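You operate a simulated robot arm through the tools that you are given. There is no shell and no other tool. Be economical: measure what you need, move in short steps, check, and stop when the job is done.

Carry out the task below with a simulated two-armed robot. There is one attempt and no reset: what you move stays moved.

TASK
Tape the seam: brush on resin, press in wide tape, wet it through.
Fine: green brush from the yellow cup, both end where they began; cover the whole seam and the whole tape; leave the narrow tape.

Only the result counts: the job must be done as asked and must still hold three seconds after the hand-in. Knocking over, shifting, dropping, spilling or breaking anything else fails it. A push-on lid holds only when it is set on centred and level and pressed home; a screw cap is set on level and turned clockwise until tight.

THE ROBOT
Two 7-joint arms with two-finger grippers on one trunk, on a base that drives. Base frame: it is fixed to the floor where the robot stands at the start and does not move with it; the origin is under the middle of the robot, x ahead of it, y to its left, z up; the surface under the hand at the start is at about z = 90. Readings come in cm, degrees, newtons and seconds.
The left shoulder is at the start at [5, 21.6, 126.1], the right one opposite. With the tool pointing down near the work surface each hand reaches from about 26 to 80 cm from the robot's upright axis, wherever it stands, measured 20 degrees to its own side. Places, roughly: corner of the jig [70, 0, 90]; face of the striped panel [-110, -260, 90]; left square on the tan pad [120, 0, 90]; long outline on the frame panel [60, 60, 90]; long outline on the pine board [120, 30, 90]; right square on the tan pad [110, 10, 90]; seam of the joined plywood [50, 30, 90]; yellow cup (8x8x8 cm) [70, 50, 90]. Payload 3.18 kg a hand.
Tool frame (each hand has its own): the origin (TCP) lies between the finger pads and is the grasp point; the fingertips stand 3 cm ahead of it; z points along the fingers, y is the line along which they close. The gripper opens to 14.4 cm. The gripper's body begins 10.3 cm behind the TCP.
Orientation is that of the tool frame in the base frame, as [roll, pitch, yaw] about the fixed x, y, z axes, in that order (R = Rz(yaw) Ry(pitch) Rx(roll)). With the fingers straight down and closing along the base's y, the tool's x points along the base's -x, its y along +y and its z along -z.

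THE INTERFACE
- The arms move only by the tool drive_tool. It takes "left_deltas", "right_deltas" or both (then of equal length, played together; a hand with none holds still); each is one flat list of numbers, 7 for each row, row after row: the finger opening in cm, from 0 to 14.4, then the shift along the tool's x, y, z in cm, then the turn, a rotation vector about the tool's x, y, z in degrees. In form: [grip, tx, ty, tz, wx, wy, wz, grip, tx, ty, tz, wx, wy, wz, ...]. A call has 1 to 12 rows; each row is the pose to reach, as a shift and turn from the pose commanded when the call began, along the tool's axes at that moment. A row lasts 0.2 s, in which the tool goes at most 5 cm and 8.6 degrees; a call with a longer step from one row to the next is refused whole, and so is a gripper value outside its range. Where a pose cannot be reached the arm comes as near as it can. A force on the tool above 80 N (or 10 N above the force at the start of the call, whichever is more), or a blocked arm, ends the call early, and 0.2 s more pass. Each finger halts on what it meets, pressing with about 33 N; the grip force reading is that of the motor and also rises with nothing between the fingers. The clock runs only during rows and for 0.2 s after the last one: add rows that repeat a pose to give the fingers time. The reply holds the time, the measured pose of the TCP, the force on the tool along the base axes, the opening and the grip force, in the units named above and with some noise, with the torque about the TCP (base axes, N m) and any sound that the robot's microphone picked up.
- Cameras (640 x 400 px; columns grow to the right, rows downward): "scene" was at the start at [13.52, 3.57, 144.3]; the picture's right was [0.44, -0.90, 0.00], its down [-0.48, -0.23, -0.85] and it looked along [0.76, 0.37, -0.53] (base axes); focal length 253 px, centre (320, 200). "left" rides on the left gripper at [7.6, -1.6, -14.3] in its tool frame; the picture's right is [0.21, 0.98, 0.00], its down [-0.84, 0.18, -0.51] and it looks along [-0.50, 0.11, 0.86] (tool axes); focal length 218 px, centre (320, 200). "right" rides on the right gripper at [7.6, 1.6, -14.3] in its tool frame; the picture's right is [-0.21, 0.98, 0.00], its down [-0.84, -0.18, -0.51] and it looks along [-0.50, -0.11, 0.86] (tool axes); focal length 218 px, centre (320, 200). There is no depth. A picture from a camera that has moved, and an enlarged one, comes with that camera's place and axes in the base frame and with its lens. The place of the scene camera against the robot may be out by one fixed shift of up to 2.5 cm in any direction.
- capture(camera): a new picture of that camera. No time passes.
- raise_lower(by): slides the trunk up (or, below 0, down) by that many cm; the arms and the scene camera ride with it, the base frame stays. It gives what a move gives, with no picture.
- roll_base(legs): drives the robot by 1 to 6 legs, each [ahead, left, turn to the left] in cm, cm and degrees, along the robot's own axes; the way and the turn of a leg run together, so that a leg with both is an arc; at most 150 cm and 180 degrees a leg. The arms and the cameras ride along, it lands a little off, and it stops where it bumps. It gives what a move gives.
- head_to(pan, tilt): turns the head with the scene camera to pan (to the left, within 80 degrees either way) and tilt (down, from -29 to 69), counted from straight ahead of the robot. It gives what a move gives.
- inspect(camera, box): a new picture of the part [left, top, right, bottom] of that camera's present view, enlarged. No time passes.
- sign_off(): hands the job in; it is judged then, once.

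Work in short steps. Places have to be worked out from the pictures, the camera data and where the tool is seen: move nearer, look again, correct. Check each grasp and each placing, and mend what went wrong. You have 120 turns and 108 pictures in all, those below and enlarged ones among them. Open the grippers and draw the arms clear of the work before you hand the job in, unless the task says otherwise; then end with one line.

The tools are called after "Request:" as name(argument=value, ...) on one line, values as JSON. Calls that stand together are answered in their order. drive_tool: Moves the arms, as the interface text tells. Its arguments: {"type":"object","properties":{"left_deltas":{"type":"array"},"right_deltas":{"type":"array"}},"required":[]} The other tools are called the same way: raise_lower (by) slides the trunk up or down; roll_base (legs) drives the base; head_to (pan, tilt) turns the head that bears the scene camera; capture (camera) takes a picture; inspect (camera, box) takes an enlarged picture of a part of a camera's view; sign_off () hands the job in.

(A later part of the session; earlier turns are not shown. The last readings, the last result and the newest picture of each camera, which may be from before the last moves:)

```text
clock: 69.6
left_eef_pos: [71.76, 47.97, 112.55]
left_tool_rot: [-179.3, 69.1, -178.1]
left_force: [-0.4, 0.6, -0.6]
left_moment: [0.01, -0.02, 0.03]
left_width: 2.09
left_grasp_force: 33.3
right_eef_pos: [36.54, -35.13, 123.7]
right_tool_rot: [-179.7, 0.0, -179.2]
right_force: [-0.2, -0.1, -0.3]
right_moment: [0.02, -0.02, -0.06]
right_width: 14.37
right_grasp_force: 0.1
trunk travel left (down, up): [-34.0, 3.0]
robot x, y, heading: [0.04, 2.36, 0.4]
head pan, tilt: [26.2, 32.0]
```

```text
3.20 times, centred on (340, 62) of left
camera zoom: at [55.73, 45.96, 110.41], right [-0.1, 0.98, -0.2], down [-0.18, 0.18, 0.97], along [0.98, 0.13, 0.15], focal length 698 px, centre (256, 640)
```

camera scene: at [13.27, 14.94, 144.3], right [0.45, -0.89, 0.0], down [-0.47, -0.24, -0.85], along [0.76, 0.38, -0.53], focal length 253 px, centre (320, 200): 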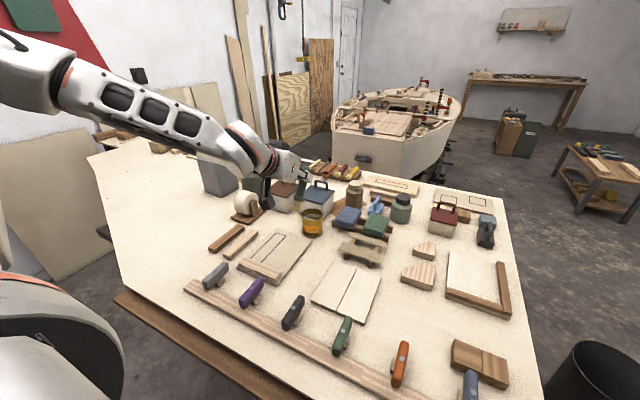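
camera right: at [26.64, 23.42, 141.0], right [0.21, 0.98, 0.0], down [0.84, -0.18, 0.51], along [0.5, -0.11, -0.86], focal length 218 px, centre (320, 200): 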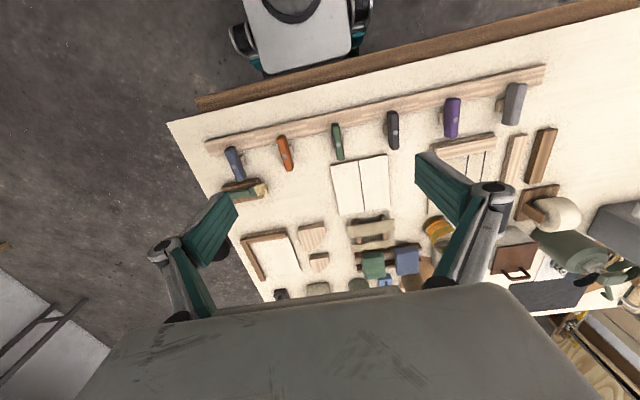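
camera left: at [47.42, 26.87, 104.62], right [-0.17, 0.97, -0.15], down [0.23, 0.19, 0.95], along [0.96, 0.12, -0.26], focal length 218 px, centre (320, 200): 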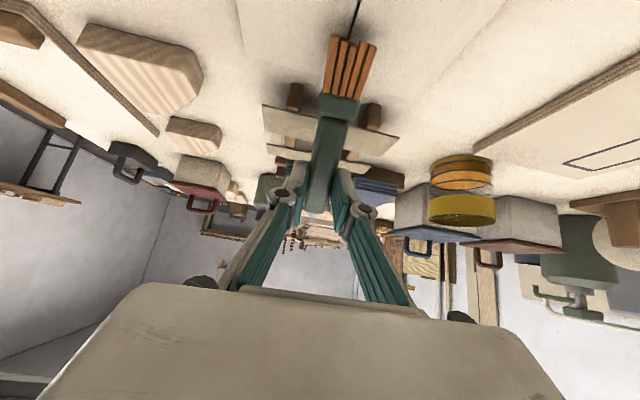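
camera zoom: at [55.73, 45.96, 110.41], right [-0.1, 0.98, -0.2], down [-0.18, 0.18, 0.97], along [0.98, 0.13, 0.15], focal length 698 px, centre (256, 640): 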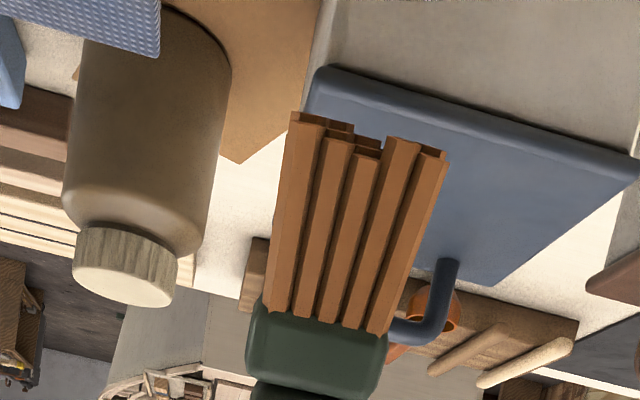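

Re-dipped. I'll carry the brush back over the near part of the seam and ease the tilt to 50°.

Request:
drive_tool(left_deltas=[0, 1.1, -3.1, -2.9, 0, 3, 0, 0, 2.2, -6.2, -5.8, 0, 6, 0, 0, 3.3, -9.4, -8.8, 0, 9, 0, 0, 4.5, -12.5, -11.7, 0, 12, 0, 0, 5.6, -15.6, -14.6, 0, 15, 0, 0, 6.7, -18.8, -17.6, 0, 19, 0, 0, 10.2, -18.8, -16.3, 0, 19, 0, 0, 13.6, -18.8, -15, 0, 19, 0, 0, 17, -18.8, -13.7, 0, 19, 0])

Request:
inspect(camera="left", box=[200, 0, 440, 150])

```text
clock: 71.6
left_eef_pos: [53.57, 28.91, 101.87]
left_tool_rot: [-179.3, 50.0, -178.3]
left_force: [0.2, -0.1, -0.6]
left_moment: [0.0, -0.01, -0.03]
left_width: 2.08
left_grasp_force: 32.8
right_eef_pos: [36.67, -35.02, 123.61]
right_tool_rot: [-179.8, -0.1, -179.1]
right_force: [0.1, -0.5, 0.5]
right_moment: [-0.04, 0.02, 0.02]
right_width: 14.44
right_grasp_force: 0.1
trunk travel left (down, up): [-34.0, 3.0]
robot x, y, heading: [0.03, 1.82, 0.5]
head pan, tilt: [26.2, 32.0]
```

```text
2.67 times, centred on (320, 75) of left
camera zoom: at [37.7, 26.84, 105.07], right [-0.16, 0.97, -0.17], down [0.15, 0.19, 0.97], along [0.98, 0.13, -0.17], focal length 582 px, centre (320, 533)
```

zoom: 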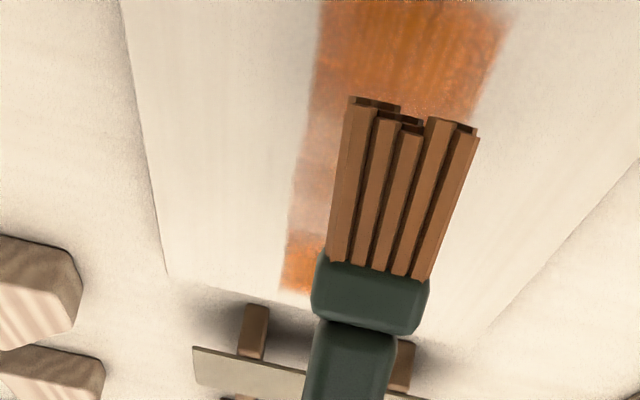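

Lowering into contact and starting a forward stroke.

Request:
drive_tool(left_deltas=[0, 1.15, 0, 0.96, 0, 0, 0, 0, 1.61, 0, 1.35, 0, 0, 0, 0, 1.84, 0, 1.54, 0, 0, 0, 0, 0.9, 0, 2.7, 0, 0, 0, 0, -0.1, 0, 3.85, 0, 0, 0])

Request:
inspect(camera="left", box=[200, 0, 440, 150])

```text
clock: 72.8
left_eef_pos: [56.57, 28.58, 99.56]
left_tool_rot: [-179.5, 50.0, -178.4]
left_force: [-0.8, -0.9, 7.5]
left_moment: [0.02, 0.56, -0.02]
left_width: 2.09
left_grasp_force: 32.8
right_eef_pos: [36.56, -35.05, 123.76]
right_tool_rot: [-179.6, 0.0, -179.2]
right_force: [-0.5, -0.2, 0.5]
right_moment: [-0.02, -0.02, 0.0]
right_width: 14.39
right_grasp_force: 0.1
trunk travel left (down, up): [-34.0, 3.0]
robot x, y, heading: [-0.16, 1.87, 0.9]
head pan, tilt: [26.2, 32.0]
```

```text
2.67 times, centred on (320, 75) of left
camera zoom: at [40.86, 26.66, 102.73], right [-0.16, 0.97, -0.17], down [0.15, 0.19, 0.97], along [0.98, 0.13, -0.17], focal length 582 px, centre (320, 533)
```

zoom: 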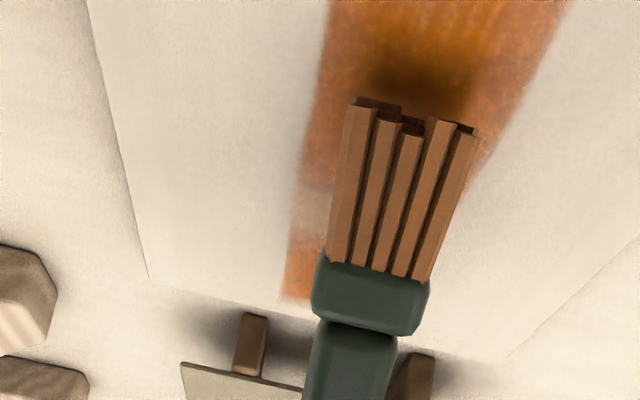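

Good contact and rich resin. Continuing the stroke to the far end, then lifting.

Request:
drive_tool(left_deltas=[0, -0.6, 0, 0.8, 0, 0, 0, 0, -1.25, 0, 1.6, 0, 0, 0, 0, -1.9, 0, 2.35, 0, 0, 0, 0, -2.5, 0, 3.15, 0, 0, 0, 0, -3.1, 0, 3.95, 0, 0, 0, 0, -3.75, 0, 4.7, 0, 0, 0, 0, -4.4, 0, 5.5, 0, 0, 0, 0, -5.3, 0, 6.6, 0, 0, 0, 0, -6.8, 0, 5.3, 0, 0, 0, 0, -9.2, 0, 3.3, 0, 0, 0, 0, -12.2, 0, 0.8, 0, 0, 0])

Request:
inspect(camera="scene", box=[280, 220, 400, 320])

```text
clock: 75.2
left_eef_pos: [64.85, 29.22, 108.22]
left_tool_rot: [-179.5, 49.9, -178.4]
left_force: [-0.3, -0.6, -0.5]
left_moment: [-0.03, 0.04, 0.01]
left_width: 2.09
left_grasp_force: 33.4
right_eef_pos: [36.46, -35.22, 123.69]
right_tool_rot: [-179.7, 0.1, -179.2]
right_force: [-0.2, 0.3, 0.3]
right_moment: [0.06, 0.0, 0.02]
right_width: 14.4
right_grasp_force: 0.1
trunk travel left (down, up): [-34.0, 3.0]
robot x, y, heading: [0.11, 1.82, 0.3]
head pan, tilt: [26.2, 32.0]
```

```text
4.00 times, centred on (340, 270) of scene
camera zoom: at [13.22, 5.56, 144.32], right [0.45, -0.89, 0.0], down [-0.47, -0.24, -0.85], along [0.76, 0.38, -0.53], focal length 1011 px, centre (240, -80)
```

zoom: 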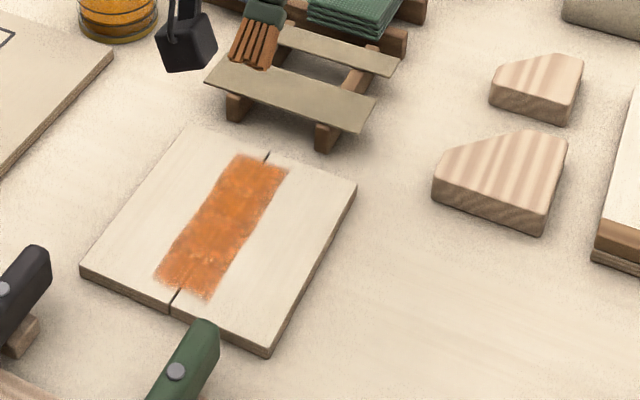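

The seam strip is evenly coated. I'll retract the left hand with the brush to a high parking pose and drive left so the right hand can reach the tape.

Request:
drive_tool(left_deltas=[0, 0.8, 1.1, -4, 0, 0, 0, 0, 1.6, 2.2, -8, 0, 0, 0, 0, 2.3, 3.3, -12, 0, 0, 0, 0, 3, 4.4, -16, 0, 0, 0, 0, 3.8, 5.5, -20.1, 0, 0, 0])

Request:
roll_base(legs=[[0, 38, 0]])

Request:
capture(camera="scene")

```text
clock: 76.4
left_eef_pos: [49.67, 34.56, 119.37]
left_tool_rot: [-179.5, 49.9, -178.4]
left_force: [-0.6, -1.0, 0.8]
left_moment: [-0.02, -0.02, -0.03]
left_width: 2.1
left_grasp_force: 32.6
left hand out of reach, approached as far as the arm can: row 5
right_eef_pos: [36.57, -34.98, 123.67]
right_tool_rot: [-179.7, 0.0, -179.2]
right_force: [-0.3, 0.2, -0.3]
right_moment: [0.0, -0.01, 0.01]
right_width: 14.42
right_grasp_force: 0.1
trunk travel left (down, up): [-34.0, 3.0]
robot x, y, heading: [0.14, 2.4, 0.6]
head pan, tilt: [26.2, 32.0]
```

```text
clock: 80.4
left_eef_pos: [49.94, 72.22, 119.25]
left_tool_rot: [-179.6, 49.8, -179.0]
left_force: [-0.4, -0.1, 0.2]
left_moment: [-0.03, -0.01, 0.02]
left_width: 2.07
left_grasp_force: 33.1
right_eef_pos: [36.09, 2.81, 123.65]
right_tool_rot: [-179.7, -0.1, -179.9]
right_force: [-0.1, 0.3, -0.1]
right_moment: [-0.03, -0.01, 0.0]
right_width: 14.39
right_grasp_force: 0.1
trunk travel left (down, up): [-34.0, 3.0]
robot x, y, heading: [0.03, 40.43, -0.2]
head pan, tilt: [26.2, 32.0]
```

```text
41 pictures are left
camera scene: at [13.24, 43.8, 144.3], right [0.44, -0.9, 0.0], down [-0.48, -0.23, -0.85], along [0.76, 0.37, -0.53], focal length 253 px, centre (320, 200)
```

scene: 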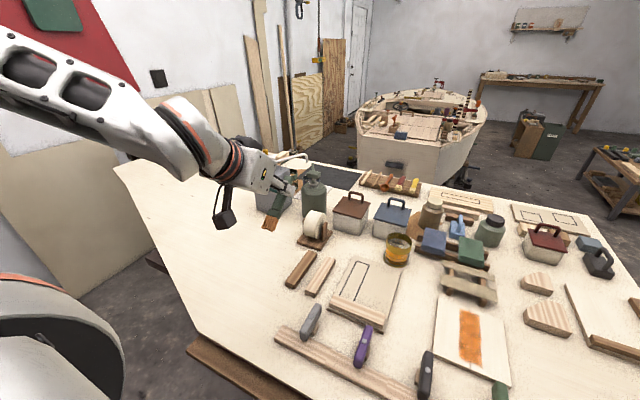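

Now the right hand goes over the wide tape (66.9, 29), turning 90° so that it closes across the tape's width.

Request:
drive_tool(right_deltas=[14.4, -2.6, 2.2, 0.8, 0, 0, -7.5, 14.4, -5.1, 4.4, 1.7, 0, 0, -15, 14.4, -7.7, 6.6, 2.5, 0, 0, -22.5, 14.4, -10.3, 8.8, 3.3, 0, 0, -30, 14.4, -12.8, 11, 4.2, 0, 0, -37.5, 14.4, -15.4, 13.2, 5, 0, 0, -45, 14.4, -18, 15.4, 5.8, 0, 0, -52.5, 14.4, -20.5, 17.6, 6.7, 0, 0, -60, 12, -23.1, 19.8, 7.5, 0, 0, -67.5, 10, -25.7, 22, 8.3, 0, 0, -75, 8, -28.2, 24, 9.2, 0, 0, -82.5, 6.4, -30.8, 26.2, 10, 0, 0, -90])

Request:
capture(camera="right")

```text
clock: 83.0
left_eef_pos: [50.03, 72.03, 119.33]
left_tool_rot: [-179.9, 50.0, -179.3]
left_force: [1.4, -1.0, 0.3]
left_moment: [0.09, 0.02, 0.09]
left_width: 2.07
left_grasp_force: 32.8
right_eef_pos: [48.18, 29.35, 112.45]
right_tool_rot: [-163.6, 16.3, -112.5]
right_force: [0.7, -1.9, -0.6]
right_moment: [0.13, 0.01, 0.01]
right_width: 6.41
right_grasp_force: 0.0
right hand out of reach, approached as far as the arm can: row 1, 2, 3, 4, 5, 6, 7, 8, 9, 10, 11, 12
trunk travel left (down, up): [-34.0, 3.0]
robot x, y, heading: [-0.27, 40.05, -0.2]
head pan, tilt: [26.2, 32.0]
```

```text
40 pictures are left
camera right: at [38.89, 21.27, 122.97], right [-0.76, 0.62, -0.21], down [0.28, 0.6, 0.75], along [0.59, 0.51, -0.63], focal length 218 px, centre (320, 200)
```

right: 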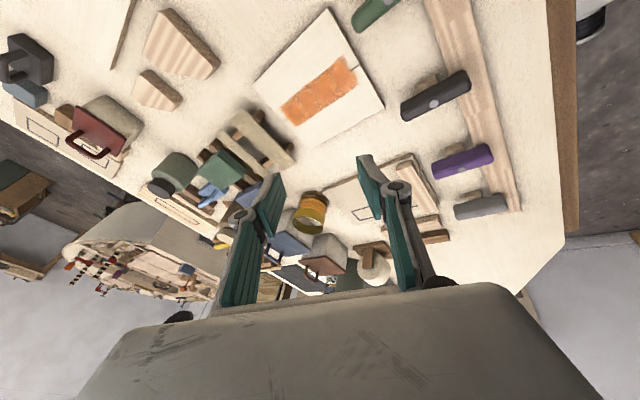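

The right arm stuck at a limit with a tilted wrist. I'll issue a zero move to see which pose is held as the command.

Request:
drive_tool(right_deltas=[6.4, 0, 0, 0, 0, 0, 0, 6.4, 0, 0, 0, 0, 0, 0])

```text
clock: 83.6
left_eef_pos: [50.1, 72.19, 119.28]
left_tool_rot: [-179.5, 49.9, -179.0]
left_force: [-0.7, 0.0, 0.1]
left_moment: [0.0, -0.03, 0.01]
left_width: 2.1
left_grasp_force: 32.9
right_eef_pos: [48.19, 29.54, 112.45]
right_tool_rot: [-163.5, 16.1, -112.6]
right_force: [0.4, -0.1, -0.7]
right_moment: [0.05, 0.0, 0.01]
right_width: 6.37
right_grasp_force: 0.0
trunk travel left (down, up): [-34.0, 3.0]
robot x, y, heading: [-0.0, 40.24, -0.1]
head pan, tilt: [26.2, 32.0]
```

The command follows the reached pose. I'll first restore the straight-down, yaw-180 orientation while staying in place.

Request:
drive_tool(right_deltas=[6.4, 0, 0, 0, -0.5, 2.6, 7.1, 6.4, 0, 0, 0, -1.1, 5.3, 14.3, 6.4, 0, 0, 0, -1.6, 7.9, 21.4, 6.4, 0, 0, 0, -2.1, 10.6, 28.6, 6.4, 0, 0, 0, -2.7, 13.2, 35.7, 6.4, 0, 0, 0, -3.2, 15.9, 42.9, 6.4, 0, 0, 0, -3.7, 18.5, 50, 6.4, 0, 0, 0, -4.3, 21.2, 57.2, 6.4, 0, 0, 0, -4.8, 23.8, 64.3])

Request:
drive_tool(right_deltas=[6.4, -3, 0, 0, 0, 0, 0, 6.4, -6, 0, 0, 0, 0, 0, 6.4, -9, 0, 0, 0, 0, 0, 6.4, -12, 0, 0, 0, 0, 0, 6.4, -15, 0, 0, 0, 0, 0, 6.4, -18, 0, 0, 0, 0, 0])

```text
clock: 85.6
left_eef_pos: [50.0, 72.2, 119.31]
left_tool_rot: [-179.6, 50.0, -179.1]
left_force: [0.0, 0.0, -1.2]
left_moment: [-0.01, -0.01, -0.01]
left_width: 2.1
left_grasp_force: 32.9
right_eef_pos: [48.54, 29.8, 112.14]
right_tool_rot: [-179.8, -0.2, 179.7]
right_force: [0.0, -0.7, -0.4]
right_moment: [0.07, 0.01, 0.0]
right_width: 6.36
right_grasp_force: 0.1
trunk travel left (down, up): [-34.0, 3.0]
robot x, y, heading: [-0.16, 40.38, -0.1]
head pan, tilt: [26.2, 32.0]
```

```text
clock: 87.0
left_eef_pos: [49.99, 72.36, 119.25]
left_tool_rot: [-179.4, 49.8, -179.0]
left_force: [-0.5, 0.8, -0.3]
left_moment: [0.0, 0.0, -0.01]
left_width: 2.1
left_grasp_force: 33.5
right_eef_pos: [66.49, 30.03, 112.01]
right_tool_rot: [-179.9, -0.1, 179.8]
right_force: [0.3, 0.0, 0.6]
right_moment: [-0.04, 0.03, 0.01]
right_width: 6.4
right_grasp_force: 0.1
trunk travel left (down, up): [-34.0, 3.0]
robot x, y, heading: [-0.26, 40.13, -0.2]
head pan, tilt: [26.2, 32.0]
```

Reachable at yaw 180. Now I'll try turning the wrist +90° about the tool axis in place, offset slightly to (66.9, 29.1).

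Request:
drive_tool(right_deltas=[6.4, 0, 0, 0, 0, 0, 8, 6.4, 0, 0, 0, 0, 0, 16, 6.4, 0, 0, 0, 0, 0, 24, 6.4, 0, 0, 0, 0, 0, 32, 6.4, 0, 0, 0, 0, 0, 40, 6.4, 0, 0, 0, 0, 0, 48, 6.4, 0, 0, 0, 0, 0, 56, 6.4, -0.4, -0.9, 0, 0, 0, 64, 6.4, -0.4, -0.9, 0, 0, 0, 72, 6.4, -0.4, -0.9, 0, 0, 0, 80, 6.4, -0.4, -0.9, 0, 0, 0, 88, 6.4, -0.4, -0.9, 0, 0, 0, 90])

Request:
capture(camera="right")

```text
clock: 89.6
left_eef_pos: [49.98, 72.3, 119.2]
left_tool_rot: [-179.5, 49.9, -179.1]
left_force: [-1.0, 0.6, -0.2]
left_moment: [-0.01, 0.02, 0.0]
left_width: 2.09
left_grasp_force: 32.6
right_eef_pos: [66.88, 28.83, 112.09]
right_tool_rot: [-180.0, 0.3, 89.7]
right_force: [-0.3, 0.1, -0.1]
right_moment: [-0.01, -0.02, -0.01]
right_width: 6.4
right_grasp_force: 0.0
trunk travel left (down, up): [-34.0, 3.0]
robot x, y, heading: [-0.17, 40.65, -0.3]
head pan, tilt: [26.2, 32.0]
```

```text
39 pictures are left
camera right: at [68.63, 36.53, 126.4], right [0.98, -0.21, 0.0], down [-0.18, -0.84, 0.51], along [-0.11, -0.5, -0.86], focal length 218 px, centre (320, 200)
```

right: 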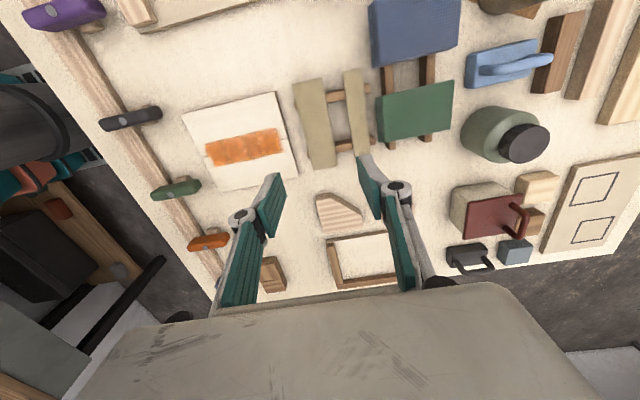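

It worked. I'll zoom here to locate the tape and the strip precisely in the right hand's frame.

Request:
inspect(camera="right", box=[180, 60, 400, 200])

```text
2.86 times, centred on (290, 130) of right
camera zoom: at [68.63, 36.53, 126.4], right [0.98, -0.21, 0.0], down [-0.18, -0.84, 0.51], along [-0.11, -0.5, -0.86], focal length 624 px, centre (406, 400)
```

zoom: 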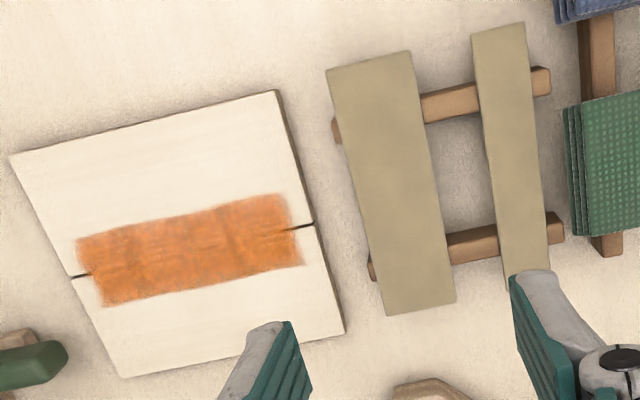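

Tape: x 64.35–68.55, y 22.45–35.6 (centre 66.45, 29.03). Strip/seam centre: (54.1, 28.35). I'll descend around the tape's middle with the fingertips just under tape level.

Request:
drive_tool(right_deltas=[6.4, 0.2, -0.4, 3, 0, 0, 0, 6.4, 0.2, -0.43, 6, 0, 0, 0, 6.4, 0.2, -0.43, 9, 0, 0, 0, 6.4, 0.2, -0.43, 12, 0, 0, 0, 6.4, 0.2, -0.43, 14.5, 0, 0, 0, 6.4, 0.2, -0.43, 16, 0, 0, 0, 6.4, 0.2, -0.43, 17, 0, 0, 0])

Request:
inspect(camera="right", box=[200, 20, 440, 240])

Request:
inspect(camera="scene", box=[400, 230, 540, 330])

```text
clock: 91.2
left_eef_pos: [49.97, 72.26, 119.25]
left_tool_rot: [-179.5, 49.9, -178.9]
left_force: [-0.1, -0.1, 0.0]
left_moment: [0.02, 0.01, -0.03]
left_width: 2.09
left_grasp_force: 33.2
right_eef_pos: [66.57, 28.81, 95.08]
right_tool_rot: [180.0, 0.2, 89.8]
right_force: [-0.3, 0.0, -0.5]
right_moment: [0.0, -0.02, -0.02]
right_width: 6.39
right_grasp_force: 0.0
trunk travel left (down, up): [-34.0, 3.0]
robot x, y, heading: [-0.01, 40.27, -0.2]
head pan, tilt: [26.2, 32.0]
```

```text
1.82 times, centred on (320, 130) of right
camera zoom: at [68.21, 36.52, 109.36], right [0.98, -0.21, 0.0], down [-0.18, -0.84, 0.51], along [-0.11, -0.5, -0.86], focal length 397 px, centre (320, 327)
```

zoom: 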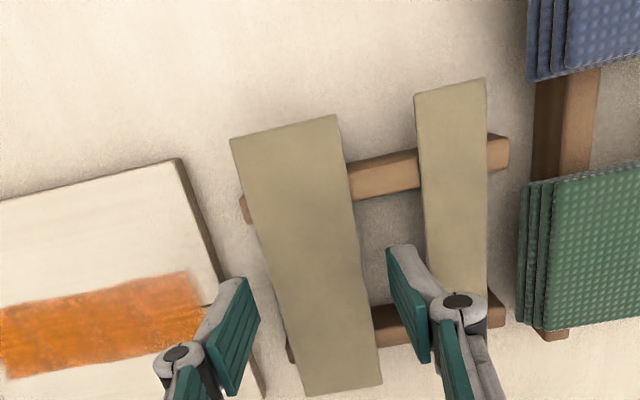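

```text
4.00 times, centred on (470, 280) of scene
camera zoom: at [13.25, 43.78, 144.3], right [0.44, -0.9, 0.0], down [-0.48, -0.23, -0.85], along [0.76, 0.37, -0.53], focal length 1011 px, centre (-280, -120)
```

zoom: 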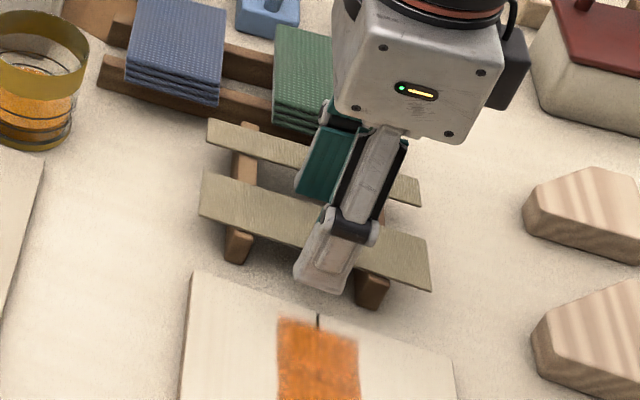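

Fingers straddle the tape's middle between the rails. Closing gently to check whether they catch the tape edges (~4.2 cm).

Request:
drive_tool(right_deltas=[5.4, 0, 0, 0, 0, 0, 0, 4.6, 0, 0, 0, 0, 0, 0, 4, 0, 0, 0, 0, 0, 0, 3.6, 0, 0, 0, 0, 0, 0, 3.6, 0, 0, 0, 0, 0, 0])

Request:
inspect(camera="right", box=[200, 20, 440, 240])

```text
clock: 92.4
left_eef_pos: [49.99, 72.2, 119.34]
left_tool_rot: [-179.6, 49.9, -178.9]
left_force: [-0.7, -0.2, 0.6]
left_moment: [0.0, 0.01, -0.01]
left_width: 2.07
left_grasp_force: 32.8
right_eef_pos: [66.53, 28.94, 95.14]
right_tool_rot: [-180.0, 0.2, 89.8]
right_force: [-0.2, 0.0, -0.6]
right_moment: [0.02, 0.0, 0.03]
right_width: 4.01
right_grasp_force: 33.4
trunk travel left (down, up): [-34.0, 3.0]
robot x, y, heading: [-0.43, 40.33, 0.1]
head pan, tilt: [26.2, 32.0]
```

```text
1.82 times, centred on (320, 130) of right
camera zoom: at [68.19, 36.53, 109.39], right [0.98, -0.21, 0.0], down [-0.18, -0.84, 0.51], along [-0.11, -0.5, -0.86], focal length 397 px, centre (320, 327)
```

zoom: 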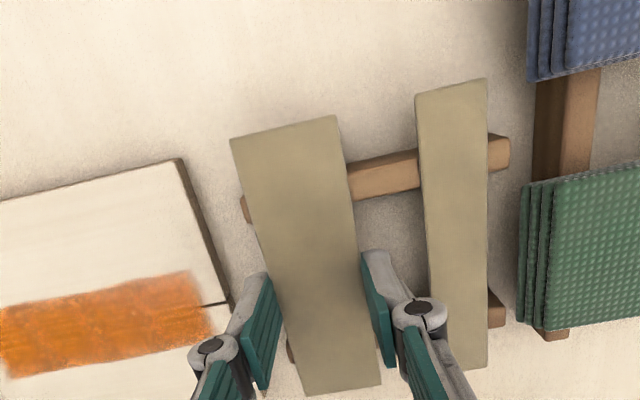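

Caught at 4.01 cm with grip force. Lifting slowly and checking.

Request:
drive_tool(right_deltas=[3.2, 0, 0, -0.5, 0, 0, 0, 3.2, 0, 0, -1.5, 0, 0, 0, 3.2, 0, 0, -3, 0, 0, 0, 3.2, 0, 0, -5, 0, 0, 0, 3.2, 0, 0, -8, 0, 0, 0, 3.2, 0, 0, -11, 0, 0, 0])

Request:
inspect(camera="right", box=[180, 20, 440, 240])

```text
clock: 93.8
left_eef_pos: [49.94, 72.29, 119.36]
left_tool_rot: [-179.5, 49.9, -179.1]
left_force: [-0.3, 0.5, -0.7]
left_moment: [0.0, -0.02, 0.0]
left_width: 2.08
left_grasp_force: 33.6
right_eef_pos: [66.51, 29.3, 106.29]
right_tool_rot: [180.0, 0.2, 89.8]
right_force: [-0.3, 0.1, -0.4]
right_moment: [0.01, 0.0, 0.02]
right_width: 4.0
right_grasp_force: 33.7
trunk travel left (down, up): [-34.0, 3.0]
robot x, y, heading: [0.03, 39.81, 0.0]
head pan, tilt: [26.2, 32.0]
```

```text
1.82 times, centred on (310, 130) of right
camera zoom: at [68.18, 36.93, 120.6], right [0.98, -0.21, 0.0], down [-0.18, -0.84, 0.51], along [-0.11, -0.5, -0.86], focal length 397 px, centre (338, 327)
```

zoom: 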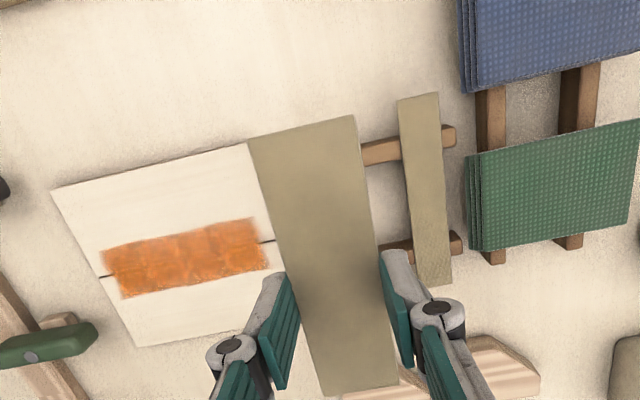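

Tape is held centred and level; the narrow tape stays. I'll turn back 90° while moving over the strip centre (54.2, 28.35).

Request:
drive_tool(right_deltas=[3.2, -0.1, -1, 0, 0, 0, -7.5, 3.2, -0.2, -2, 0, 0, 0, -15, 3.2, -0.2, -3.1, 0, 0, 0, -22.5, 3.2, -0.3, -4.1, 0, 0, 0, -30, 3.2, -0.4, -5.1, 0, 0, 0, -37.5, 3.2, -0.5, -6.2, 0, 0, 0, -45, 3.2, -0.6, -7.2, 0, 0, 0, -52.5, 3.2, -0.6, -8.2, 0, 0, 0, -60, 3.2, -0.7, -9.2, 0, 0, 0, -67.5, 3.2, -0.8, -10.2, 0, 0, 0, -75, 3.2, -0.9, -11.3, 0, 0, 0, -82.5, 3.2, -0.95, -12.3, 0, 0, 0, -90])

Request:
capture(camera="right")

```text
clock: 96.4
left_eef_pos: [50.04, 72.21, 119.25]
left_tool_rot: [-179.5, 50.0, -178.9]
left_force: [-0.2, 0.3, -1.2]
left_moment: [0.03, 0.0, 0.03]
left_width: 2.07
left_grasp_force: 33.0
right_eef_pos: [53.95, 28.31, 106.28]
right_tool_rot: [-179.9, 0.0, -180.0]
right_force: [0.1, 0.3, 0.4]
right_moment: [-0.01, -0.03, -0.03]
right_width: 4.0
right_grasp_force: 32.7
trunk travel left (down, up): [-34.0, 3.0]
robot x, y, heading: [-0.61, 40.26, -0.1]
head pan, tilt: [26.2, 32.0]
```

```text
33 pictures are left
camera right: at [46.46, 30.02, 120.5], right [0.21, 0.98, 0.0], down [0.84, -0.18, 0.51], along [0.5, -0.11, -0.86], focal length 218 px, centre (320, 200)
```

right: 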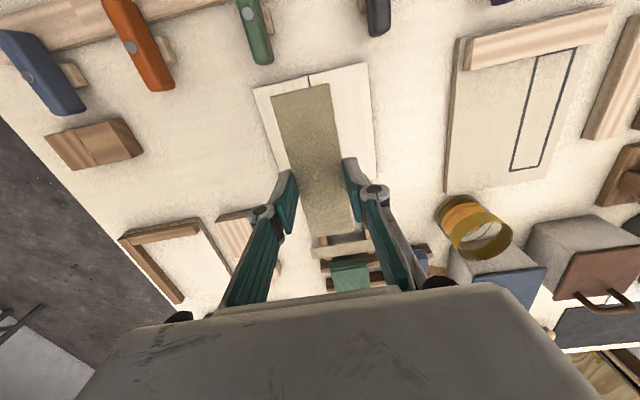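

Tape is aligned over the strip within a few mm. I'll shift +0.3 cm in x and lower until just above the board.

Request:
drive_tool(right_deltas=[3.2, -0.3, 0, 3, 0, 0, 0, 3.2, -0.3, 0, 6, 0, 0, 0, 3.2, -0.3, 0, 8.5, 0, 0, 0, 3.2, -0.3, 0, 10.3, 0, 0, 0, 3.2, -0.3, 0, 11.2, 0, 0, 0, 3.2, -0.3, 0, 11.2, 0, 0, 0])

Request:
inspect(camera="right", box=[200, 20, 440, 240])

Request:
inspect(camera="scene", box=[400, 240, 540, 380])

```text
clock: 97.8
left_eef_pos: [49.98, 72.15, 119.31]
left_tool_rot: [-179.5, 49.9, -179.0]
left_force: [0.5, -0.1, 0.0]
left_moment: [-0.01, -0.04, 0.0]
left_width: 2.12
left_grasp_force: 33.0
right_eef_pos: [54.48, 28.1, 94.95]
right_tool_rot: [-179.7, 0.0, 179.8]
right_force: [-0.8, 0.3, 0.7]
right_moment: [0.01, 0.01, 0.02]
right_width: 4.01
right_grasp_force: 33.1
trunk travel left (down, up): [-34.0, 3.0]
robot x, y, heading: [-0.39, 40.34, -0.1]
head pan, tilt: [26.2, 32.0]
```

```text
1.82 times, centred on (320, 130) of right
camera zoom: at [46.83, 29.83, 109.21], right [0.21, 0.98, 0.0], down [0.84, -0.18, 0.51], along [0.5, -0.11, -0.86], focal length 397 px, centre (320, 327)
```

zoom: 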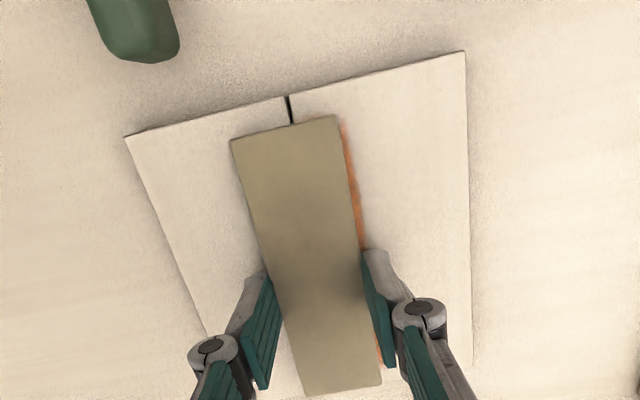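

```text
2.86 times, centred on (470, 310) of scene
camera zoom: at [13.23, 43.78, 144.31], right [0.44, -0.9, 0.0], down [-0.48, -0.23, -0.85], along [0.76, 0.37, -0.53], focal length 722 px, centre (-109, -114)
```

zoom: 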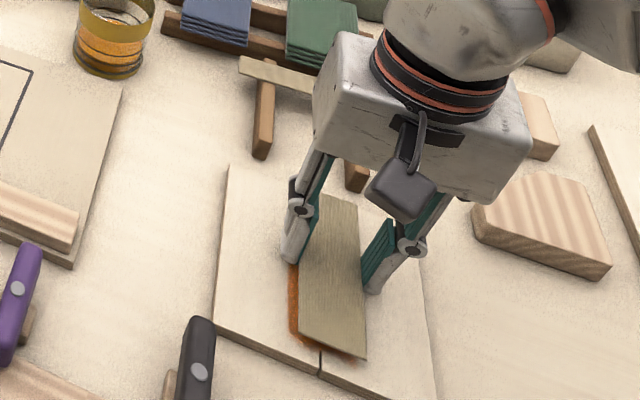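

The tape sits ~0.3 cm toward −y of the strip. I'll shift +0.3 cm in y and lower to touch.

Request:
drive_tool(right_deltas=[3.2, 0, 0.3, 0, 0, 0, 0, 3.2, 0, 0.3, 0.4, 0, 0, 0, 3.2, 0, 0.3, 0.6, 0, 0, 0, 3.2, 0, 0.3, 0.75, 0, 0, 0, 3.2, 0, 0.3, 0.85, 0, 0, 0])

Request:
inspect(camera="right", box=[200, 20, 440, 240])

```text
clock: 99.0
left_eef_pos: [49.93, 72.22, 119.32]
left_tool_rot: [-179.6, 49.9, -179.2]
left_force: [-0.4, -0.5, -0.4]
left_moment: [0.0, 0.01, 0.02]
left_width: 2.09
left_grasp_force: 33.3
right_eef_pos: [54.45, 28.44, 94.14]
right_tool_rot: [-179.9, 0.1, 179.8]
right_force: [-0.9, -2.7, 10.1]
right_moment: [0.14, 0.06, 0.04]
right_width: 4.0
right_grasp_force: 33.3
trunk travel left (down, up): [-34.0, 3.0]
robot x, y, heading: [-0.3, 40.48, -0.1]
head pan, tilt: [26.2, 32.0]
```

```text
1.82 times, centred on (320, 130) of right
camera zoom: at [46.82, 30.11, 108.48], right [0.21, 0.98, 0.0], down [0.84, -0.18, 0.51], along [0.5, -0.11, -0.86], focal length 397 px, centre (320, 327)
```

zoom: 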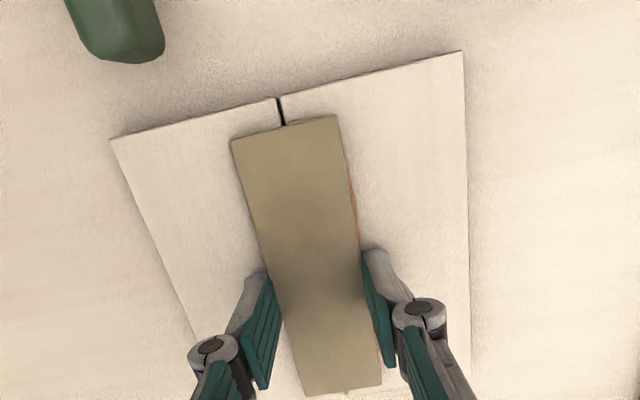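

In contact and aligned. Releasing by opening gently, then raising.

Request:
drive_tool(right_deltas=[4.4, 0, 0, -0.05, 0, 0, 0, 5.2, 0, 0, -0.1, 0, 0, 0, 6.4, 0, 0, -0.1, 0, 0, 0, 6.4, 0, 0, -2, 0, 0, 0, 6.4, 0, 0, -5, 0, 0, 0, 6.4, 0, 0, -8, 0, 0, 0])

Request:
inspect(camera="right", box=[200, 20, 440, 240])

```text
clock: 100.4
left_eef_pos: [49.88, 72.21, 119.35]
left_tool_rot: [-179.5, 49.9, -179.0]
left_force: [-1.0, 0.3, 0.0]
left_moment: [-0.04, 0.0, 0.0]
left_width: 2.11
left_grasp_force: 32.8
right_eef_pos: [54.31, 28.46, 102.14]
right_tool_rot: [-179.7, 0.1, 179.8]
right_force: [-0.2, 0.8, -0.9]
right_moment: [0.01, 0.01, -0.01]
right_width: 6.4
right_grasp_force: 0.1
trunk travel left (down, up): [-34.0, 3.0]
robot x, y, heading: [-0.11, 40.14, -0.2]
head pan, tilt: [26.2, 32.0]
```

```text
1.82 times, centred on (320, 130) of right
camera zoom: at [46.75, 30.11, 116.39], right [0.21, 0.98, 0.0], down [0.84, -0.18, 0.51], along [0.5, -0.11, -0.86], focal length 397 px, centre (320, 327)
```

zoom: 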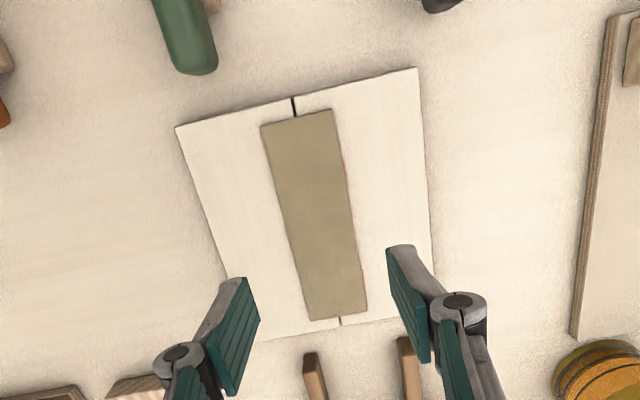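

The tape lies centred on the seam. I'll close the fingers and press it down at several points, starting from the near end.

Request:
drive_tool(right_deltas=[3, 2.5, 0, 2, 0, 0, 0, 0, 5, 0, 5, 0, 0, 0, 0, 5, 0, 7.2, 0, 0, 0, 0, 5, 0, 8, 0, 0, 0, 0, 5, 0, 7.2, 0, 0, 0, 0, 2.5, 0, 7.2, 0, 0, 0, 0, 2.5, 0, 8, 0, 0, 0, 0, 2.5, 0, 7.2, 0, 0, 0, 0, 0, 0, 7.2, 0, 0, 0, 0, 0, 0, 8, 0, 0, 0])

Request:
drive_tool(right_deltas=[0, 0, 0, -0.8, 0, 0, 0, 0, -2.5, 0, -0.8, 0, 0, 0, 0, -2.5, 0, 0.05, 0, 0, 0, 0, -2.5, 0, -0.8, 0, 0, 0, 0, -5, 0, -0.8, 0, 0, 0, 0, -5, 0, 0.05, 0, 0, 0])

Request:
inspect(camera="right", box=[200, 20, 440, 240])

```text
clock: 102.6
left_eef_pos: [49.94, 72.31, 119.31]
left_tool_rot: [-179.5, 49.9, -179.0]
left_force: [0.0, -0.3, -0.9]
left_moment: [0.03, -0.02, 0.02]
left_width: 2.12
left_grasp_force: 33.5
right_eef_pos: [54.36, 28.49, 94.26]
right_tool_rot: [-179.8, 0.0, 179.8]
right_force: [-0.1, -0.6, 0.4]
right_moment: [0.0, -0.02, -0.01]
right_width: 0.0
right_grasp_force: 30.7
trunk travel left (down, up): [-34.0, 3.0]
robot x, y, heading: [-0.16, 40.28, -0.2]
head pan, tilt: [26.2, 32.0]
```

```text
clock: 104.0
left_eef_pos: [49.95, 72.21, 119.38]
left_tool_rot: [-179.5, 49.9, -179.2]
left_force: [0.9, -0.6, -0.6]
left_moment: [0.02, -0.01, 0.02]
left_width: 2.09
left_grasp_force: 32.9
right_eef_pos: [59.34, 28.43, 94.13]
right_tool_rot: [-179.7, 0.0, 179.9]
right_force: [1.0, -0.5, -0.5]
right_moment: [0.01, 0.06, 0.06]
right_width: 0.02
right_grasp_force: 30.7
trunk travel left (down, up): [-34.0, 3.0]
robot x, y, heading: [-0.73, 39.93, -0.0]
head pan, tilt: [26.2, 32.0]
```

```text
1.82 times, centred on (320, 130) of right
camera zoom: at [51.76, 30.15, 108.48], right [0.21, 0.98, 0.0], down [0.84, -0.18, 0.51], along [0.5, -0.11, -0.86], focal length 397 px, centre (320, 327)
```

zoom: 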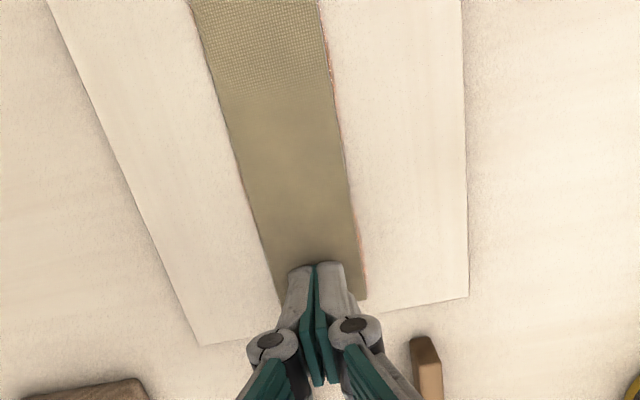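

No contact force yet, so I'll lower further here until the press registers.

Request:
drive_tool(right_deltas=[0, 0, 0, 0.2, 0, 0, 0, 0, 0, 0, 0.35, 0, 0, 0, 0, 0, 0, 0.35, 0, 0, 0])

```text
clock: 104.8
left_eef_pos: [49.77, 72.32, 119.47]
left_tool_rot: [-179.5, 50.0, -179.0]
left_force: [-0.1, 0.5, -0.3]
left_moment: [0.01, -0.02, -0.01]
left_width: 2.08
left_grasp_force: 32.9
right_eef_pos: [59.4, 28.52, 93.97]
right_tool_rot: [-179.9, 0.2, 179.9]
right_force: [-1.1, -2.6, 26.7]
right_moment: [-0.09, 0.15, 0.02]
right_width: 0.6
right_grasp_force: 30.5
trunk travel left (down, up): [-34.0, 3.0]
robot x, y, heading: [-0.41, 40.05, 0.1]
head pan, tilt: [26.2, 32.0]
```

That presses at ~27 N. Repeating at the same depth at four more spots toward the near end.

Request:
drive_tool(right_deltas=[0, 0, 0, -0.9, 0, 0, 0, 0, 2.5, 0, -0.9, 0, 0, 0, 0, 2.5, 0, 0, 0, 0, 0, 0, 2.5, 0, -0.9, 0, 0, 0, 0, 5, 0, -0.9, 0, 0, 0, 0, 5, 0, 0, 0, 0, 0, 0, 5, 0, -0.9, 0, 0, 0, 0, 7.7, 0, -0.9, 0, 0, 0, 0, 7.7, 0, 0, 0, 0, 0, 0, 7.7, 0, -0.9, 0, 0, 0, 0, 10.2, 0, -0.9, 0, 0, 0, 0, 10.2, 0, 0.05, 0, 0, 0])

Request:
drive_tool(right_deltas=[0, 0, 0, -2, 0, 0, 0, 0, 0, 0, -6, 0, 0, 0, 0, 0, 0, -10, 0, 0, 0, 2, 2, -3, -13, 0, 0, 0, 4, 4, -6, -16, 0, 0, 0, 6, 6, -10, -18, 0, 0, 0])

Request:
inspect(camera="scene", box=[380, 200, 540, 400])

```text
clock: 107.4
left_eef_pos: [49.77, 72.35, 119.43]
left_tool_rot: [-179.6, 50.0, -179.1]
left_force: [0.2, -0.8, -0.4]
left_moment: [-0.02, -0.01, 0.02]
left_width: 2.1
left_grasp_force: 33.2
right_eef_pos: [49.23, 28.5, 94.08]
right_tool_rot: [-179.9, 0.2, 179.7]
right_force: [-3.0, -4.4, 23.3]
right_moment: [-0.12, 0.12, -0.12]
right_width: 0.6
right_grasp_force: 31.1
trunk travel left (down, up): [-34.0, 3.0]
robot x, y, heading: [-0.16, 40.36, -0.3]
head pan, tilt: [26.2, 32.0]
```

```text
clock: 108.8
left_eef_pos: [49.76, 71.99, 119.46]
left_tool_rot: [-179.8, 49.9, -179.2]
left_force: [-0.4, -0.3, -0.2]
left_moment: [0.02, -0.02, 0.01]
left_width: 2.1
left_grasp_force: 32.6
right_eef_pos: [43.04, 18.47, 111.97]
right_tool_rot: [-179.8, 0.0, 179.8]
right_force: [-0.6, -1.0, -0.8]
right_moment: [0.07, -0.05, -0.04]
right_width: 6.0
right_grasp_force: 0.0
trunk travel left (down, up): [-34.0, 3.0]
robot x, y, heading: [-0.35, 39.8, -0.0]
head pan, tilt: [26.2, 32.0]
```

```text
2.00 times, centred on (460, 300) of scene
camera zoom: at [13.09, 43.52, 144.33], right [0.44, -0.9, 0.0], down [-0.47, -0.23, -0.85], along [0.76, 0.37, -0.53], focal length 505 px, centre (40, 0)
```

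zoom: 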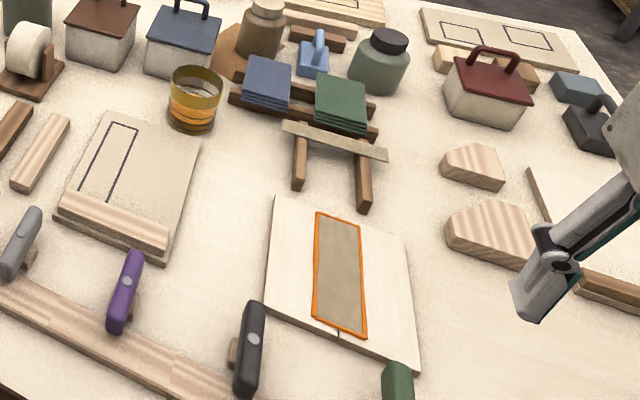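

The tape is pressed in, with resin showing around its border. I'll drive back right to wet it through with the brush.

Request:
roll_base(legs=[[0, -38, 0]])

```text
clock: 112.7
left_eef_pos: [50.0, 33.47, 119.41]
left_tool_rot: [-179.5, 49.9, -179.4]
left_force: [-0.4, 0.3, -0.8]
left_moment: [-0.01, 0.0, 0.03]
left_width: 2.08
left_grasp_force: 33.1
right_eef_pos: [42.77, -20.26, 111.79]
right_tool_rot: [-179.9, 0.0, 179.5]
right_force: [0.6, 0.9, 0.8]
right_moment: [0.02, 0.0, 0.03]
right_width: 5.97
right_grasp_force: 0.0
trunk travel left (down, up): [-34.0, 3.0]
robot x, y, heading: [-0.28, 1.51, -0.3]
head pan, tilt: [26.2, 32.0]
```

Moving the brush back over the cup at 69° tilt.

Request:
drive_tool(left_deltas=[0, -1.6, 2.4, 3.5, 0, -3, 0, 0, -3.1, 4.8, 7, 0, -6, 0, 0, -4.7, 7.2, 10.5, 0, -9, 0, 0, -6.2, 9.5, 14, 0, -12, 0, 0, -7.8, 11.9, 17.5, 0, -15.5, 0, 0, -9.3, 14.3, 21, 0, -19, 0])

Request:
inspect(camera="left", box=[240, 0, 440, 125])

```text
clock: 114.1
left_eef_pos: [72.0, 47.72, 112.87]
left_tool_rot: [-179.1, 69.0, -178.9]
left_force: [0.3, 0.2, 0.3]
left_moment: [-0.02, 0.02, -0.04]
left_width: 2.08
left_grasp_force: 32.4
right_eef_pos: [42.83, -20.21, 111.73]
right_tool_rot: [-179.8, -0.1, 179.6]
right_force: [-0.2, 0.8, 0.2]
right_moment: [0.01, 0.03, -0.01]
right_width: 5.99
right_grasp_force: 0.1
trunk travel left (down, up): [-34.0, 3.0]
robot x, y, heading: [-0.69, 1.61, -0.7]
head pan, tilt: [26.2, 32.0]
```

```text
3.20 times, centred on (340, 62) of left
camera zoom: at [55.92, 45.97, 110.8], right [-0.08, 0.98, -0.2], down [-0.17, 0.18, 0.97], along [0.98, 0.11, 0.15], focal length 698 px, centre (256, 640)
```

zoom: 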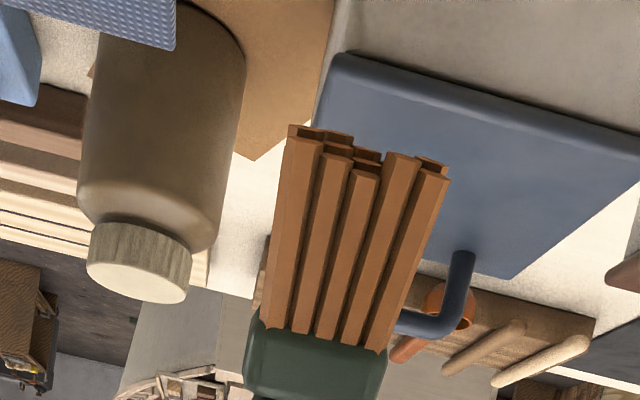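

The brush has rotated a bit more in the grip (~13°). I'll compensate with 72° of tilt and lower halfway, checking clearance in the cup.

Request:
drive_tool(left_deltas=[0, 1.5, 0.28, 0.6, 0, -3, 0, 0, 3.2, 0.28, 1.3, 0, -3, 0, 0, 5, 0.28, 2.05, 0, -3, 0, 0, 6.5, 0.28, 2.7, 0, -3, 0])

Request:
inspect(camera="left", box=[220, 0, 440, 138])

```text
clock: 115.1
left_eef_pos: [72.08, 48.02, 105.69]
left_tool_rot: [-178.9, 71.9, -178.8]
left_force: [0.2, 0.4, -0.3]
left_moment: [-0.01, -0.02, 0.03]
left_width: 2.09
left_grasp_force: 33.3
right_eef_pos: [42.84, -20.24, 111.81]
right_tool_rot: [-179.8, 0.0, 179.4]
right_force: [0.3, 0.6, -0.7]
right_moment: [0.0, -0.02, 0.01]
right_width: 6.02
right_grasp_force: 0.0
trunk travel left (down, up): [-34.0, 3.0]
robot x, y, heading: [-0.42, 1.23, -0.3]
head pan, tilt: [26.2, 32.0]
```

```text
2.90 times, centred on (330, 69) of left
camera zoom: at [56.16, 46.28, 102.81], right [-0.07, 0.98, -0.2], down [-0.22, 0.18, 0.96], along [0.97, 0.11, 0.2], focal length 633 px, centre (291, 580)
```

zoom: 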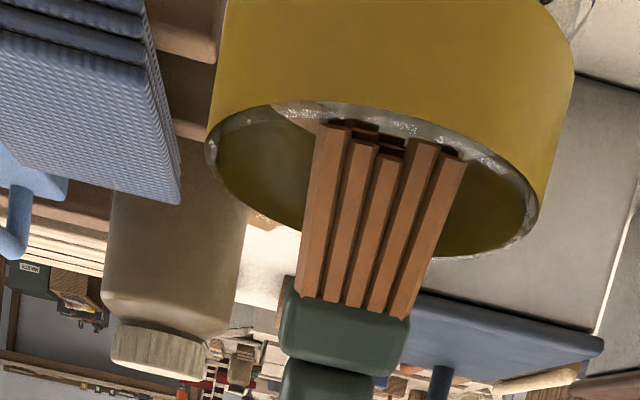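

Tips are inside the rim. Descending 5 cm more into the resin, then withdrawing.

Request:
drive_tool(left_deltas=[0, 1.6, 0, 0.5, 0, 0, 0, 0, 3.2, 0, 1, 0, 0, 0, 0, 4.75, 0, 1.55, 0, 0, 0, 0, 4.75, 0, 1.55, 0, 0, 0, 0, 4.75, 0, 1.55, 0, 0, 0])

Request:
drive_tool(left_deltas=[0, -1.9, 0, -0.62, 0, 0, 0, 0, -4.3, 0, -1.4, 0, 0, 0, 0, -7.6, 0, -2.5, 0, 0, 0, 0, -11.4, 0, -3.7, 0, 0, 0])

Request:
inspect(camera="scene", box=[240, 150, 400, 310])

```text
clock: 116.3
left_eef_pos: [72.06, 47.84, 100.87]
left_tool_rot: [-179.0, 71.9, -178.8]
left_force: [0.2, 0.3, 1.1]
left_moment: [0.02, -0.01, -0.01]
left_width: 2.08
left_grasp_force: 33.6
right_eef_pos: [42.77, -20.19, 111.77]
right_tool_rot: [-179.8, 0.0, 179.5]
right_force: [0.2, 0.5, 0.8]
right_moment: [0.0, 0.03, 0.01]
right_width: 6.01
right_grasp_force: 0.0
trunk travel left (down, up): [-34.0, 3.0]
robot x, y, heading: [-0.65, 1.93, -0.5]
head pan, tilt: [26.2, 32.0]
```

```text
clock: 117.3
left_eef_pos: [72.12, 47.82, 112.79]
left_tool_rot: [-178.9, 71.7, -179.0]
left_force: [0.7, 0.3, -0.1]
left_moment: [-0.01, 0.02, 0.02]
left_width: 2.09
left_grasp_force: 33.1
right_eef_pos: [42.6, -20.26, 111.74]
right_tool_rot: [-179.7, 0.1, 179.3]
right_force: [-0.2, -1.0, 0.8]
right_moment: [0.02, 0.04, 0.0]
right_width: 5.98
right_grasp_force: 0.1
trunk travel left (down, up): [-34.0, 3.0]
robot x, y, heading: [-0.4, 1.48, -0.3]
head pan, tilt: [26.2, 32.0]
```

```text
2.50 times, centred on (320, 230) of scene
camera zoom: at [13.01, 5.1, 144.31], right [0.43, -0.9, 0.0], down [-0.48, -0.23, -0.85], along [0.76, 0.37, -0.53], focal length 632 px, centre (320, 125)
```

zoom: 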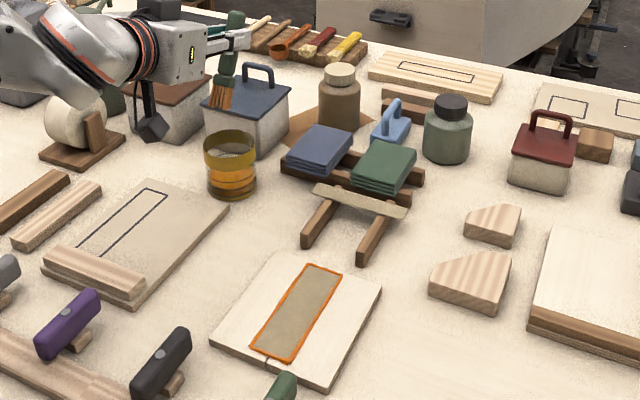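

Carrying the loaded brush back to the near end of the tape, at ~58° tilt.

Request:
drive_tool(left_deltas=[0, 1, -3.1, -3, 0, 2.3, 0, 0, 2, -6.3, -6.1, 0, 4.6, 0, 0, 3, -9.5, -9.2, 0, 7, 0, 0, 4, -12.7, -12.3, 0, 9.3, 0, 0, 5, -15.9, -15.3, 0, 11.6, 0, 0, 6.05, -19, -18.4, 0, 14, 0, 0, 9.5, -19, -17.3, 0, 14, 0, 0, 13, -19, -16.2, 0, 14, 0, 0, 16.3, -19, -15, 0, 14, 0])

Request:
inspect(camera="left", box=[200, 0, 440, 150])

```text
clock: 119.3
left_eef_pos: [53.0, 28.79, 101.9]
left_tool_rot: [-179.3, 57.9, -179.3]
left_force: [-0.3, -0.6, -0.5]
left_moment: [-0.04, 0.01, -0.05]
left_width: 2.08
left_grasp_force: 32.9
left hand out of reach, approached as far as the arm can: row 6, 7
right_eef_pos: [42.91, -20.34, 111.75]
right_tool_rot: [-179.7, -0.1, 179.6]
right_force: [0.6, 0.7, -1.1]
right_moment: [-0.03, 0.02, -0.01]
right_width: 5.98
right_grasp_force: 0.1
trunk travel left (down, up): [-34.0, 3.0]
robot x, y, heading: [-0.44, 1.52, -0.5]
head pan, tilt: [26.2, 32.0]
```

```text
2.67 times, centred on (320, 75) of left
camera zoom: at [36.73, 27.06, 102.89], right [-0.11, 0.98, -0.18], down [0.02, 0.19, 0.98], along [0.99, 0.11, -0.04], focal length 582 px, centre (320, 533)
```

zoom: 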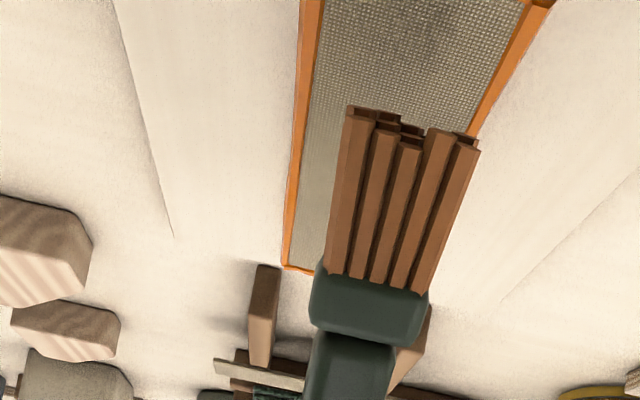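

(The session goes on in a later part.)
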